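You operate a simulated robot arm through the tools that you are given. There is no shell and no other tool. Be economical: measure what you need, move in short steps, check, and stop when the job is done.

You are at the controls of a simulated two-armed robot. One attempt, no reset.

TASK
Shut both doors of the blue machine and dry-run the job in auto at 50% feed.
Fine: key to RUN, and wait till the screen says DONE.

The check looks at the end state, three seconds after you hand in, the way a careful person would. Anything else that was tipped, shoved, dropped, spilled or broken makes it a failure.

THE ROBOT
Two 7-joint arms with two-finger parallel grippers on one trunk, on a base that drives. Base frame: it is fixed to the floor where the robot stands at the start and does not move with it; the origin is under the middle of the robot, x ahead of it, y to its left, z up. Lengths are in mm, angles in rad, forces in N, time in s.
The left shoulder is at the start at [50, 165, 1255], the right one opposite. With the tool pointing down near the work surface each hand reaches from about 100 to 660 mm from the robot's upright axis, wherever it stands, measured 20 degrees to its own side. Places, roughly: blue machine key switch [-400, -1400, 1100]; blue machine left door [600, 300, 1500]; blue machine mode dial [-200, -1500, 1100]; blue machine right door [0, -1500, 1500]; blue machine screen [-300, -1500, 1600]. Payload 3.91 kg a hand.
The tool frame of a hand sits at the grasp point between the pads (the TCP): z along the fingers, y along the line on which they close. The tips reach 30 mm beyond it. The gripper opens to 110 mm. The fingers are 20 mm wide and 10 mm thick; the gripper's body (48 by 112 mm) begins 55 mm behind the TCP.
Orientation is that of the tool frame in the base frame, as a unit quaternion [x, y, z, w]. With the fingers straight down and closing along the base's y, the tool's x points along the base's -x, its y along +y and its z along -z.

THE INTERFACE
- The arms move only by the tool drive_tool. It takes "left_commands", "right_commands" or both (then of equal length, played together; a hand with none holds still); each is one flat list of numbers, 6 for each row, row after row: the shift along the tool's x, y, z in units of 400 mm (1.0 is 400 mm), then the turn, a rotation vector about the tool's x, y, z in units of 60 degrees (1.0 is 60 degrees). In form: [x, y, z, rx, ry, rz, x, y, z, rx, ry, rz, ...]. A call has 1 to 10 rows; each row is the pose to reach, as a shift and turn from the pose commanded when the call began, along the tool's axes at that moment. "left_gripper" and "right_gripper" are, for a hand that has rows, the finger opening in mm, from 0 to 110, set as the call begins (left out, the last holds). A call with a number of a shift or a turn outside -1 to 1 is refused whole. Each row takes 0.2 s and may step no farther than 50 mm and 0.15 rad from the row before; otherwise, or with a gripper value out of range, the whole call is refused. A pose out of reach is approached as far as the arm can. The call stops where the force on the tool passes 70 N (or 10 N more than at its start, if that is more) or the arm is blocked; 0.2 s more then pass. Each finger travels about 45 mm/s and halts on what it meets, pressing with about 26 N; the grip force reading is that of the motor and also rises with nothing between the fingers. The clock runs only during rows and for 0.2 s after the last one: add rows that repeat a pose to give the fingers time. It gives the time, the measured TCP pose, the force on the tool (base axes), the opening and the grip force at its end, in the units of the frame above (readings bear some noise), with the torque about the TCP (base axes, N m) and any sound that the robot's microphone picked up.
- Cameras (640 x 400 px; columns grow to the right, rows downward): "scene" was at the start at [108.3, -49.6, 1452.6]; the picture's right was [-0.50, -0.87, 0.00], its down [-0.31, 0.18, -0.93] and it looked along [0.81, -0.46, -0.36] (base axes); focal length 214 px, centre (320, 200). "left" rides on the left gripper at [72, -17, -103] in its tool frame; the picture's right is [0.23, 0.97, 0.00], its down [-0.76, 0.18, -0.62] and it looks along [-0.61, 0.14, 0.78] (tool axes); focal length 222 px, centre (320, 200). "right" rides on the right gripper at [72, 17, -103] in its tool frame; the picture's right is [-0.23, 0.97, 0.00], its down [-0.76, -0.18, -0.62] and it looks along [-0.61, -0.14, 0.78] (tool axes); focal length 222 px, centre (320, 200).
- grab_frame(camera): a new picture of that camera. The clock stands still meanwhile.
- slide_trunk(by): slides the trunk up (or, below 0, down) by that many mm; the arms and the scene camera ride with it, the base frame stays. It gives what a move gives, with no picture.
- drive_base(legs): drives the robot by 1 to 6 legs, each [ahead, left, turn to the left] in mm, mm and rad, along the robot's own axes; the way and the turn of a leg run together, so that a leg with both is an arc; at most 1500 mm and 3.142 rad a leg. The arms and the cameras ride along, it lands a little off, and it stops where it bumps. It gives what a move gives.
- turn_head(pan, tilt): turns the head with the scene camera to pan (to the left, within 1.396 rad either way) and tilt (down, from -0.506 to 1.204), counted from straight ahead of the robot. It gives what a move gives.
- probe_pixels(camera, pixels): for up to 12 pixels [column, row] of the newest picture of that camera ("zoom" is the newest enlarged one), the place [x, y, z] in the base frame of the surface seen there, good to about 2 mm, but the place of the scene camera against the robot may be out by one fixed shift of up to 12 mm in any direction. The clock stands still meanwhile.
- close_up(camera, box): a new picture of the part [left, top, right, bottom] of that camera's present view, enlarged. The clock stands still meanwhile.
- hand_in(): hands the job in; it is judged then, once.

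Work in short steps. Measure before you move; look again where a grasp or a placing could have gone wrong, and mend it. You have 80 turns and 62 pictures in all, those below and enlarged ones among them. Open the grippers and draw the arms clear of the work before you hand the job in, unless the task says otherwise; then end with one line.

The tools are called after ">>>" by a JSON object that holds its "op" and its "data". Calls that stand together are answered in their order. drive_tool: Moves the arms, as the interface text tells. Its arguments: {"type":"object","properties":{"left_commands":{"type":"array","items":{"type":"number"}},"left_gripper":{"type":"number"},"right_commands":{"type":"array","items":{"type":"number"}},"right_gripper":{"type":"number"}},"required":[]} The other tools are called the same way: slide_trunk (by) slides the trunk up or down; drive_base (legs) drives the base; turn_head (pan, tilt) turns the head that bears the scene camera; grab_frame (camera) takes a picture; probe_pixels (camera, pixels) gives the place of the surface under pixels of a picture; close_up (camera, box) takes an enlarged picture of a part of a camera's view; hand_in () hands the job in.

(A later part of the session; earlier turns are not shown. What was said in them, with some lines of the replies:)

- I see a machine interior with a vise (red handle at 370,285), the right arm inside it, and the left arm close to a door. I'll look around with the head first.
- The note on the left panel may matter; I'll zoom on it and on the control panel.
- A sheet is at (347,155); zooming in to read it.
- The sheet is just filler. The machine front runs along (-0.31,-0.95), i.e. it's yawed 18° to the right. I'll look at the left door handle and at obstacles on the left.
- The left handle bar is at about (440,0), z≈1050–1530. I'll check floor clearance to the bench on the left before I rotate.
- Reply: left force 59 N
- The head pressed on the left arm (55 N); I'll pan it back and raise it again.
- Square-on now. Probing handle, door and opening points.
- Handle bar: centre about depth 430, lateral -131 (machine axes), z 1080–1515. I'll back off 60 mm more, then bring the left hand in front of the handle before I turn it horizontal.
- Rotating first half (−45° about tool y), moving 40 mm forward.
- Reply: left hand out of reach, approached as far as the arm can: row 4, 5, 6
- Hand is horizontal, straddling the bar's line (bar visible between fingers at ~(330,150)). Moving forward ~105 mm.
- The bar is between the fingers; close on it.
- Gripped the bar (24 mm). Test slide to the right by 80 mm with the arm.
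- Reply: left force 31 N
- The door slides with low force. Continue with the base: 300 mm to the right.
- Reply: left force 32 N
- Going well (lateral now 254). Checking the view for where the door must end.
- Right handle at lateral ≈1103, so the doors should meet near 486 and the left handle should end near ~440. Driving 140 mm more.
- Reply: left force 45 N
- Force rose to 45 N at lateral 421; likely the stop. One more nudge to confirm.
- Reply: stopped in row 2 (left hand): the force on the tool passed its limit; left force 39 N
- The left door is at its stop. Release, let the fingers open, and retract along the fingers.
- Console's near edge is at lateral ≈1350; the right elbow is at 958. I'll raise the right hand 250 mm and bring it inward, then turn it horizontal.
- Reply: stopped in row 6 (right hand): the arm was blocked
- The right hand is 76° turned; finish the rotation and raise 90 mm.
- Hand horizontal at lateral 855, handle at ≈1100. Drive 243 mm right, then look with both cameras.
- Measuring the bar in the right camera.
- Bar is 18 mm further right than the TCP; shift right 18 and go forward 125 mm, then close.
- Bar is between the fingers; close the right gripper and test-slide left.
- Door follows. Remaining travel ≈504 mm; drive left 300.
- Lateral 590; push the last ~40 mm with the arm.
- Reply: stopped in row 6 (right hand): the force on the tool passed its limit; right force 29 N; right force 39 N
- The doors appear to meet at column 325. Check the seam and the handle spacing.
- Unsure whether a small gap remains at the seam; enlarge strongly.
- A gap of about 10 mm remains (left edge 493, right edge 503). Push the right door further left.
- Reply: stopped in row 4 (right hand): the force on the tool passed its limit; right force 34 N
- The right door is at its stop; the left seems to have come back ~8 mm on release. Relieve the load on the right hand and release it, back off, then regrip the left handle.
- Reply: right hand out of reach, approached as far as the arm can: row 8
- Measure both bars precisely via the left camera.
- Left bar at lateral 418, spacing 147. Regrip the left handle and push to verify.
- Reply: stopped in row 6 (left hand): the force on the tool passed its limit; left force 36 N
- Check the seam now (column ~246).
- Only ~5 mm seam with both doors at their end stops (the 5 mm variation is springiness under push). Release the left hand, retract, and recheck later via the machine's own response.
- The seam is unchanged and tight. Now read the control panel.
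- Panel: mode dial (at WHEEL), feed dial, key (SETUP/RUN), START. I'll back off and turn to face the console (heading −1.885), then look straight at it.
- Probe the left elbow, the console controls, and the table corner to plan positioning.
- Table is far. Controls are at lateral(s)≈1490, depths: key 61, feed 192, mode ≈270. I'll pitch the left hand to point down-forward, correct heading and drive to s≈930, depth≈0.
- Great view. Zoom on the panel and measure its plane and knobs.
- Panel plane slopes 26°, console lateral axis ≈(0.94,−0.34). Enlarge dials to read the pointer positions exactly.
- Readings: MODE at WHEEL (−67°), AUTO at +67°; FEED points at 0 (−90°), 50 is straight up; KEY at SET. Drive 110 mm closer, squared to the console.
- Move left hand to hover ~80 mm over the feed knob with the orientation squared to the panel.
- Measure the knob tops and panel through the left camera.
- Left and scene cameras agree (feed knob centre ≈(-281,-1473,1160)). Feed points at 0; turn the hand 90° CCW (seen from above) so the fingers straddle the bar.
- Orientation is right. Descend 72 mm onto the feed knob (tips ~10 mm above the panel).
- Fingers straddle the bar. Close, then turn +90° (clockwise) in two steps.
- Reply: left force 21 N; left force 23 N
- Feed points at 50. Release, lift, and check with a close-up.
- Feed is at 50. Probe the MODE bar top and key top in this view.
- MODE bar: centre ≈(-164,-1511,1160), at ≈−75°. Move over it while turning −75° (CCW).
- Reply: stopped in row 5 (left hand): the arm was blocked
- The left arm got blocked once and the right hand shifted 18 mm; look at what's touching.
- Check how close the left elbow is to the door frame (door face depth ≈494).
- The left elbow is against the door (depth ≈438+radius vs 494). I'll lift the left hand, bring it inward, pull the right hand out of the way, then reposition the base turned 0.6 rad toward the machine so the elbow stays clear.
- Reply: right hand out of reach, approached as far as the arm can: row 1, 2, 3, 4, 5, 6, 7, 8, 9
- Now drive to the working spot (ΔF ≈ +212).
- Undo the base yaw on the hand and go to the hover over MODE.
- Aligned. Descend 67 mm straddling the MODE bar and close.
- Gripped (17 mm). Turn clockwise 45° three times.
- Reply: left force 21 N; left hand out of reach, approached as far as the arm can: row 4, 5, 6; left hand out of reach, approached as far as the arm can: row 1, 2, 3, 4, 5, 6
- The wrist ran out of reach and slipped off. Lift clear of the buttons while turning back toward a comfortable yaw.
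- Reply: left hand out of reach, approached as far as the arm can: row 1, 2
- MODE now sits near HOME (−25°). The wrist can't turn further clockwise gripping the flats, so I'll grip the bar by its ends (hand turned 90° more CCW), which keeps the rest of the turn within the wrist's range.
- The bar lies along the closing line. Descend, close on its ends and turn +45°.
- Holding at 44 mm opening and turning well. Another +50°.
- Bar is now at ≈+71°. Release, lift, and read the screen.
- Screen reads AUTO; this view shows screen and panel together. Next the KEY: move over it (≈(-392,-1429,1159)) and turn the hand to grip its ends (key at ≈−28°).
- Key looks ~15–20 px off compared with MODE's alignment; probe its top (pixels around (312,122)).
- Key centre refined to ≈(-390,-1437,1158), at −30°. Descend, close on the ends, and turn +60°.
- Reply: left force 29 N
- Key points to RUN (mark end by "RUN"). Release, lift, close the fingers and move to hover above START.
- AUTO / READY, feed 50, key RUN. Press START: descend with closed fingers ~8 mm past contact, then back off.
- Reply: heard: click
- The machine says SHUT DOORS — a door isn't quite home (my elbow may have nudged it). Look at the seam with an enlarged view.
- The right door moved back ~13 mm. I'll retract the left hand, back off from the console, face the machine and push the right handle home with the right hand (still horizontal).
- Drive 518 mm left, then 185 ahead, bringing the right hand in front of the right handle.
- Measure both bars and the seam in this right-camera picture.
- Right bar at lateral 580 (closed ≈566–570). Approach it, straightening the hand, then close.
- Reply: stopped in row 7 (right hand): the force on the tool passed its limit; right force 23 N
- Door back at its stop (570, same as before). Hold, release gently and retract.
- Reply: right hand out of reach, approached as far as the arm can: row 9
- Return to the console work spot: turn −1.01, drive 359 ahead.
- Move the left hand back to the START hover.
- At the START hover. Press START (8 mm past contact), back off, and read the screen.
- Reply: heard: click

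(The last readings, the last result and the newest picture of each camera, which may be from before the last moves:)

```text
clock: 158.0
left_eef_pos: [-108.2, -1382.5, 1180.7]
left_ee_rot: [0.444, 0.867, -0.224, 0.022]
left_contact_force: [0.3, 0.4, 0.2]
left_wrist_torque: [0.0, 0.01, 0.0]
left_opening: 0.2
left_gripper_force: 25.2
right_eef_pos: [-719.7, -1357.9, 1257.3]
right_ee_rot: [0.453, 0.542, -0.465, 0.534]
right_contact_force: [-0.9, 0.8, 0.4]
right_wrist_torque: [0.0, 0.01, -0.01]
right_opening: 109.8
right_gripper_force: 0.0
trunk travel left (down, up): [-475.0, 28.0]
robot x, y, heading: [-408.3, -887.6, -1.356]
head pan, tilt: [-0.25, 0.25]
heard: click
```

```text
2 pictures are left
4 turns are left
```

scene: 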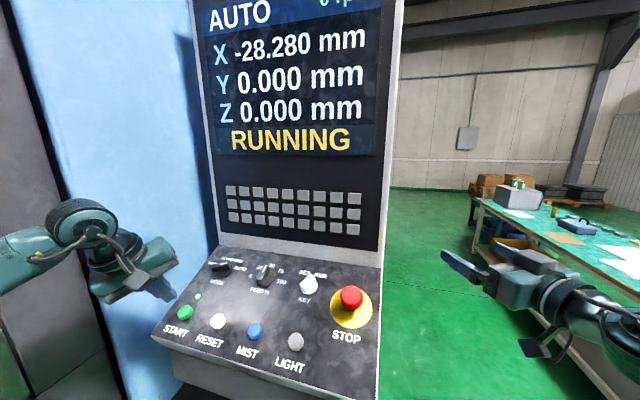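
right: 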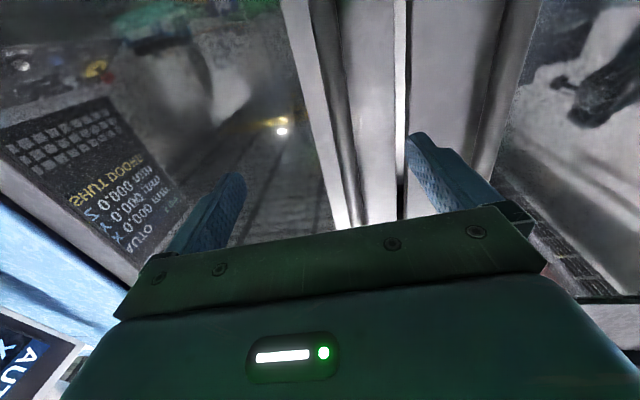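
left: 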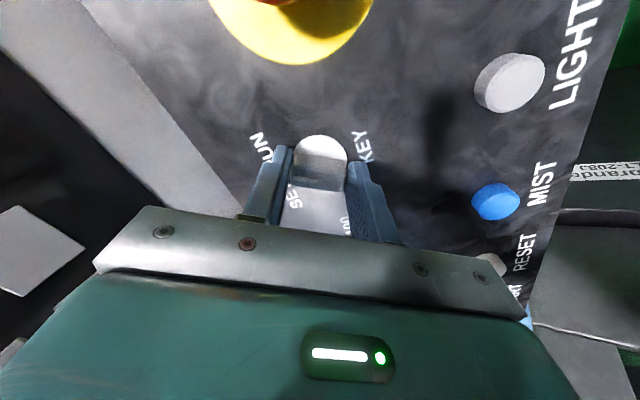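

RUNNING. Retract and open the left hand, then wait and check the screen.

>>> {"op": "drive_tool", "data": {"left_commands": [0.062, -0.023, -0.074, 0, 0, 0, 0.123, -0.047, -0.149, 0, 0, 0, 0.185, -0.07, -0.223, 0, 0, 0, 0.247, -0.094, -0.298, 0, 0, 0, 0.308, -0.117, -0.372, 0, 0, 0, 0.37, -0.141, -0.446, 0, 0, 0]}}

>>> {"op": "drive_tool", "data": {"left_commands": [0, 0, 0, 0, 0, 0, 0, 0, 0, 0, 0, 0, 0, 0, 0, 0, 0, 0, 0, 0, 0, 0, 0, 0, 0, 0, 0, 0, 0, 0, 0, 0, 0, 0, 0, 0, 0, 0, 0, 0, 0, 0, 0, 0, 0, 0, 0, 0, 0, 0, 0, 0, 0, 0, 0, 0, 0, 0, 0, 0], "left_gripper": 110}}

>>> {"op": "drive_tool", "data": {"left_commands": [0, 0, 0, 0, 0, 0, 0, 0, 0, 0, 0, 0, 0, 0, 0, 0, 0, 0, 0, 0, 0, 0, 0, 0, 0, 0, 0, 0, 0, 0, 0, 0, 0, 0, 0, 0, 0, 0, 0, 0, 0, 0, 0, 0, 0, 0, 0, 0, 0, 0, 0, 0, 0, 0, 0, 0, 0, 0, 0, 0]}}

>>> {"op": "drive_tool", "data": {"left_commands": [0, 0, 0, 0, 0, 0, 0, 0, 0, 0, 0, 0, 0, 0, 0, 0, 0, 0, 0, 0, 0, 0, 0, 0, 0, 0, 0, 0, 0, 0, 0, 0, 0, 0, 0, 0, 0, 0, 0, 0, 0, 0, 0, 0, 0, 0, 0, 0, 0, 0, 0, 0, 0, 0, 0, 0, 0, 0, 0, 0]}}

>>> {"op": "drive_tool", "data": {"left_commands": [0, 0, 0, 0, 0, 0, 0, 0, 0, 0, 0, 0, 0, 0, 0, 0, 0, 0, 0, 0, 0, 0, 0, 0, 0, 0, 0, 0, 0, 0, 0, 0, 0, 0, 0, 0, 0, 0, 0, 0, 0, 0, 0, 0, 0, 0, 0, 0, 0, 0, 0, 0, 0, 0, 0, 0, 0, 0, 0, 0]}}

>>> {"op": "drive_tool", "data": {"left_commands": [0, 0, 0, 0, 0, 0, 0, 0, 0, 0, 0, 0, 0, 0, 0, 0, 0, 0, 0, 0, 0, 0, 0, 0, 0, 0, 0, 0, 0, 0, 0, 0, 0, 0, 0, 0, 0, 0, 0, 0, 0, 0, 0, 0, 0, 0, 0, 0, 0, 0, 0, 0, 0, 0, 0, 0, 0, 0, 0, 0]}}

>>> {"op": "drive_tool", "data": {"left_commands": [0, 0, 0, 0, 0, 0, 0, 0, 0, 0, 0, 0, 0, 0, 0, 0, 0, 0, 0, 0, 0, 0, 0, 0, 0, 0, 0, 0, 0, 0, 0, 0, 0, 0, 0, 0, 0, 0, 0, 0, 0, 0, 0, 0, 0, 0, 0, 0, 0, 0, 0, 0, 0, 0, 0, 0, 0, 0, 0, 0]}}

>>> {"op": "drive_tool", "data": {"left_commands": [0, 0, 0, 0, 0, 0, 0, 0, 0, 0, 0, 0, 0, 0, 0, 0, 0, 0, 0, 0, 0, 0, 0, 0, 0, 0, 0, 0, 0, 0, 0, 0, 0, 0, 0, 0, 0, 0, 0, 0, 0, 0, 0, 0, 0, 0, 0, 0, 0, 0, 0, 0, 0, 0, 0, 0, 0, 0, 0, 0]}}

>>> {"op": "grab_frame", "data": {"camera": "scene"}}

```text
clock: 159.4
left_eef_pos: [-212.1, -1227.3, 1328.2]
left_ee_rot: [0.443, 0.867, -0.225, 0.023]
left_contact_force: [-0.1, 0.2, -0.5]
left_wrist_torque: [-0.01, -0.05, 0.02]
left_opening: 0.1
left_gripper_force: 25.7
right_eef_pos: [-719.0, -1358.5, 1256.9]
right_ee_rot: [0.454, 0.541, -0.465, 0.534]
right_contact_force: [0.2, -0.3, 0.1]
right_wrist_torque: [-0.01, 0.0, 0.02]
right_opening: 109.9
right_gripper_force: 0.0
trunk travel left (down, up): [-475.0, 28.0]
robot x, y, heading: [-405.7, -883.1, -1.35]
head pan, tilt: [-0.25, 0.25]
```

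```text
clock: 161.6
left_eef_pos: [-211.0, -1229.3, 1327.7]
left_ee_rot: [0.443, 0.868, -0.225, 0.023]
left_contact_force: [-0.1, -1.2, -0.1]
left_wrist_torque: [0.01, 0.03, 0.01]
left_opening: 109.8
left_gripper_force: 0.0
right_eef_pos: [-717.5, -1359.1, 1257.2]
right_ee_rot: [0.453, 0.542, -0.465, 0.533]
right_contact_force: [0.3, -0.3, 0.2]
right_wrist_torque: [0.01, 0.02, -0.01]
right_opening: 109.9
right_gripper_force: 0.0
trunk travel left (down, up): [-475.0, 28.0]
robot x, y, heading: [-406.4, -886.1, -1.348]
head pan, tilt: [-0.25, 0.25]
```

```text
clock: 163.8
left_eef_pos: [-211.1, -1228.0, 1326.9]
left_ee_rot: [0.443, 0.868, -0.224, 0.022]
left_contact_force: [0.2, 0.2, -0.1]
left_wrist_torque: [-0.02, 0.0, -0.02]
left_opening: 110.1
left_gripper_force: 0.1
right_eef_pos: [-717.7, -1359.1, 1256.9]
right_ee_rot: [0.453, 0.542, -0.466, 0.533]
right_contact_force: [0.3, 0.3, -0.5]
right_wrist_torque: [-0.02, -0.03, 0.0]
right_opening: 109.8
right_gripper_force: 0.0
trunk travel left (down, up): [-475.0, 28.0]
robot x, y, heading: [-408.8, -883.9, -1.354]
head pan, tilt: [-0.25, 0.25]
```

```text
clock: 166.0
left_eef_pos: [-211.2, -1228.0, 1325.9]
left_ee_rot: [0.442, 0.868, -0.224, 0.022]
left_contact_force: [-0.2, 0.3, -0.3]
left_wrist_torque: [0.01, 0.03, 0.01]
left_opening: 110.0
left_gripper_force: 0.1
right_eef_pos: [-719.2, -1357.6, 1255.7]
right_ee_rot: [0.453, 0.542, -0.465, 0.533]
right_contact_force: [0.5, 0.4, 0.8]
right_wrist_torque: [0.03, -0.02, -0.02]
right_opening: 110.0
right_gripper_force: 0.0
trunk travel left (down, up): [-475.0, 28.0]
robot x, y, heading: [-411.5, -882.1, -1.358]
head pan, tilt: [-0.25, 0.25]
```

```text
clock: 168.2
left_eef_pos: [-211.3, -1229.0, 1326.6]
left_ee_rot: [0.443, 0.868, -0.224, 0.022]
left_contact_force: [0.7, -0.8, 0.9]
left_wrist_torque: [-0.03, 0.02, 0.02]
left_opening: 109.8
left_gripper_force: 0.0
right_eef_pos: [-719.9, -1357.7, 1257.0]
right_ee_rot: [0.454, 0.541, -0.465, 0.533]
right_contact_force: [-0.3, -0.3, -0.4]
right_wrist_torque: [-0.03, 0.0, -0.02]
right_opening: 110.0
right_gripper_force: 0.1
trunk travel left (down, up): [-475.0, 28.0]
robot x, y, heading: [-409.0, -884.8, -1.354]
head pan, tilt: [-0.25, 0.25]
```

```text
clock: 170.4
left_eef_pos: [-210.1, -1228.3, 1327.4]
left_ee_rot: [0.442, 0.868, -0.225, 0.022]
left_contact_force: [-0.8, -0.5, 0.2]
left_wrist_torque: [-0.02, -0.01, 0.05]
left_opening: 109.9
left_gripper_force: 0.0
right_eef_pos: [-720.3, -1358.7, 1256.6]
right_ee_rot: [0.453, 0.542, -0.465, 0.533]
right_contact_force: [-0.2, -0.9, 0.5]
right_wrist_torque: [0.02, 0.01, -0.01]
right_opening: 109.9
right_gripper_force: 0.1
trunk travel left (down, up): [-475.0, 28.0]
robot x, y, heading: [-409.0, -879.8, -1.359]
head pan, tilt: [-0.25, 0.25]
```

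```text
clock: 172.6
left_eef_pos: [-210.0, -1229.3, 1326.9]
left_ee_rot: [0.442, 0.868, -0.225, 0.022]
left_contact_force: [-0.3, -0.7, -0.5]
left_wrist_torque: [-0.01, 0.02, -0.01]
left_opening: 109.9
left_gripper_force: 0.0
right_eef_pos: [-719.0, -1359.2, 1256.0]
right_ee_rot: [0.452, 0.543, -0.465, 0.533]
right_contact_force: [0.0, -1.0, 0.0]
right_wrist_torque: [0.0, -0.03, -0.01]
right_opening: 110.0
right_gripper_force: 0.1
trunk travel left (down, up): [-475.0, 28.0]
robot x, y, heading: [-410.8, -885.9, -1.355]
head pan, tilt: [-0.25, 0.25]
```

```text
clock: 174.8
left_eef_pos: [-211.4, -1228.1, 1325.0]
left_ee_rot: [0.443, 0.868, -0.224, 0.022]
left_contact_force: [0.1, -0.4, 0.6]
left_wrist_torque: [0.05, 0.0, 0.0]
left_opening: 109.9
left_gripper_force: 0.1
right_eef_pos: [-719.2, -1359.3, 1256.5]
right_ee_rot: [0.452, 0.543, -0.465, 0.533]
right_contact_force: [-0.9, 0.3, 0.3]
right_wrist_torque: [0.01, 0.0, -0.01]
right_opening: 110.1
right_gripper_force: 0.0
trunk travel left (down, up): [-475.0, 28.0]
robot x, y, heading: [-403.0, -885.6, -1.355]
head pan, tilt: [-0.25, 0.25]
```

```text
1 pictures are left
3 turns are left
```

scene: 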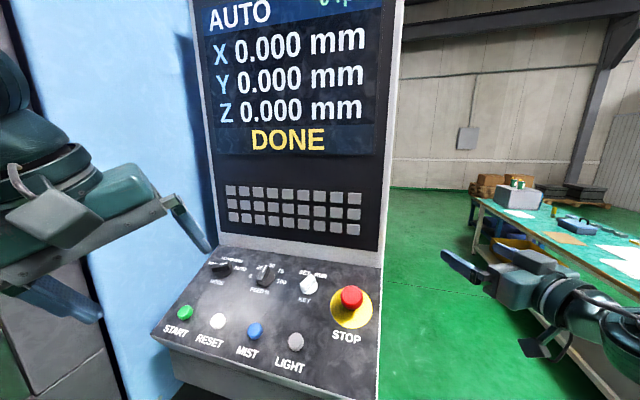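

The screen says DONE in AUTO with feed at 50 and the key at RUN. Grippers are open and both arms are clear, so I'm handing in.

>>> {"op": "hand_in", "data": {}}

```text
The job is handed in.
```

Both doors are shut, and the dry run finished in AUTO at 50% feed with the key at RUN; the screen read DONE when I handed in. The first START gave SHUT DOORS because the right door had slipped back about 13 mm, probably nudged by my elbow. I pushed it home and pressed START again.
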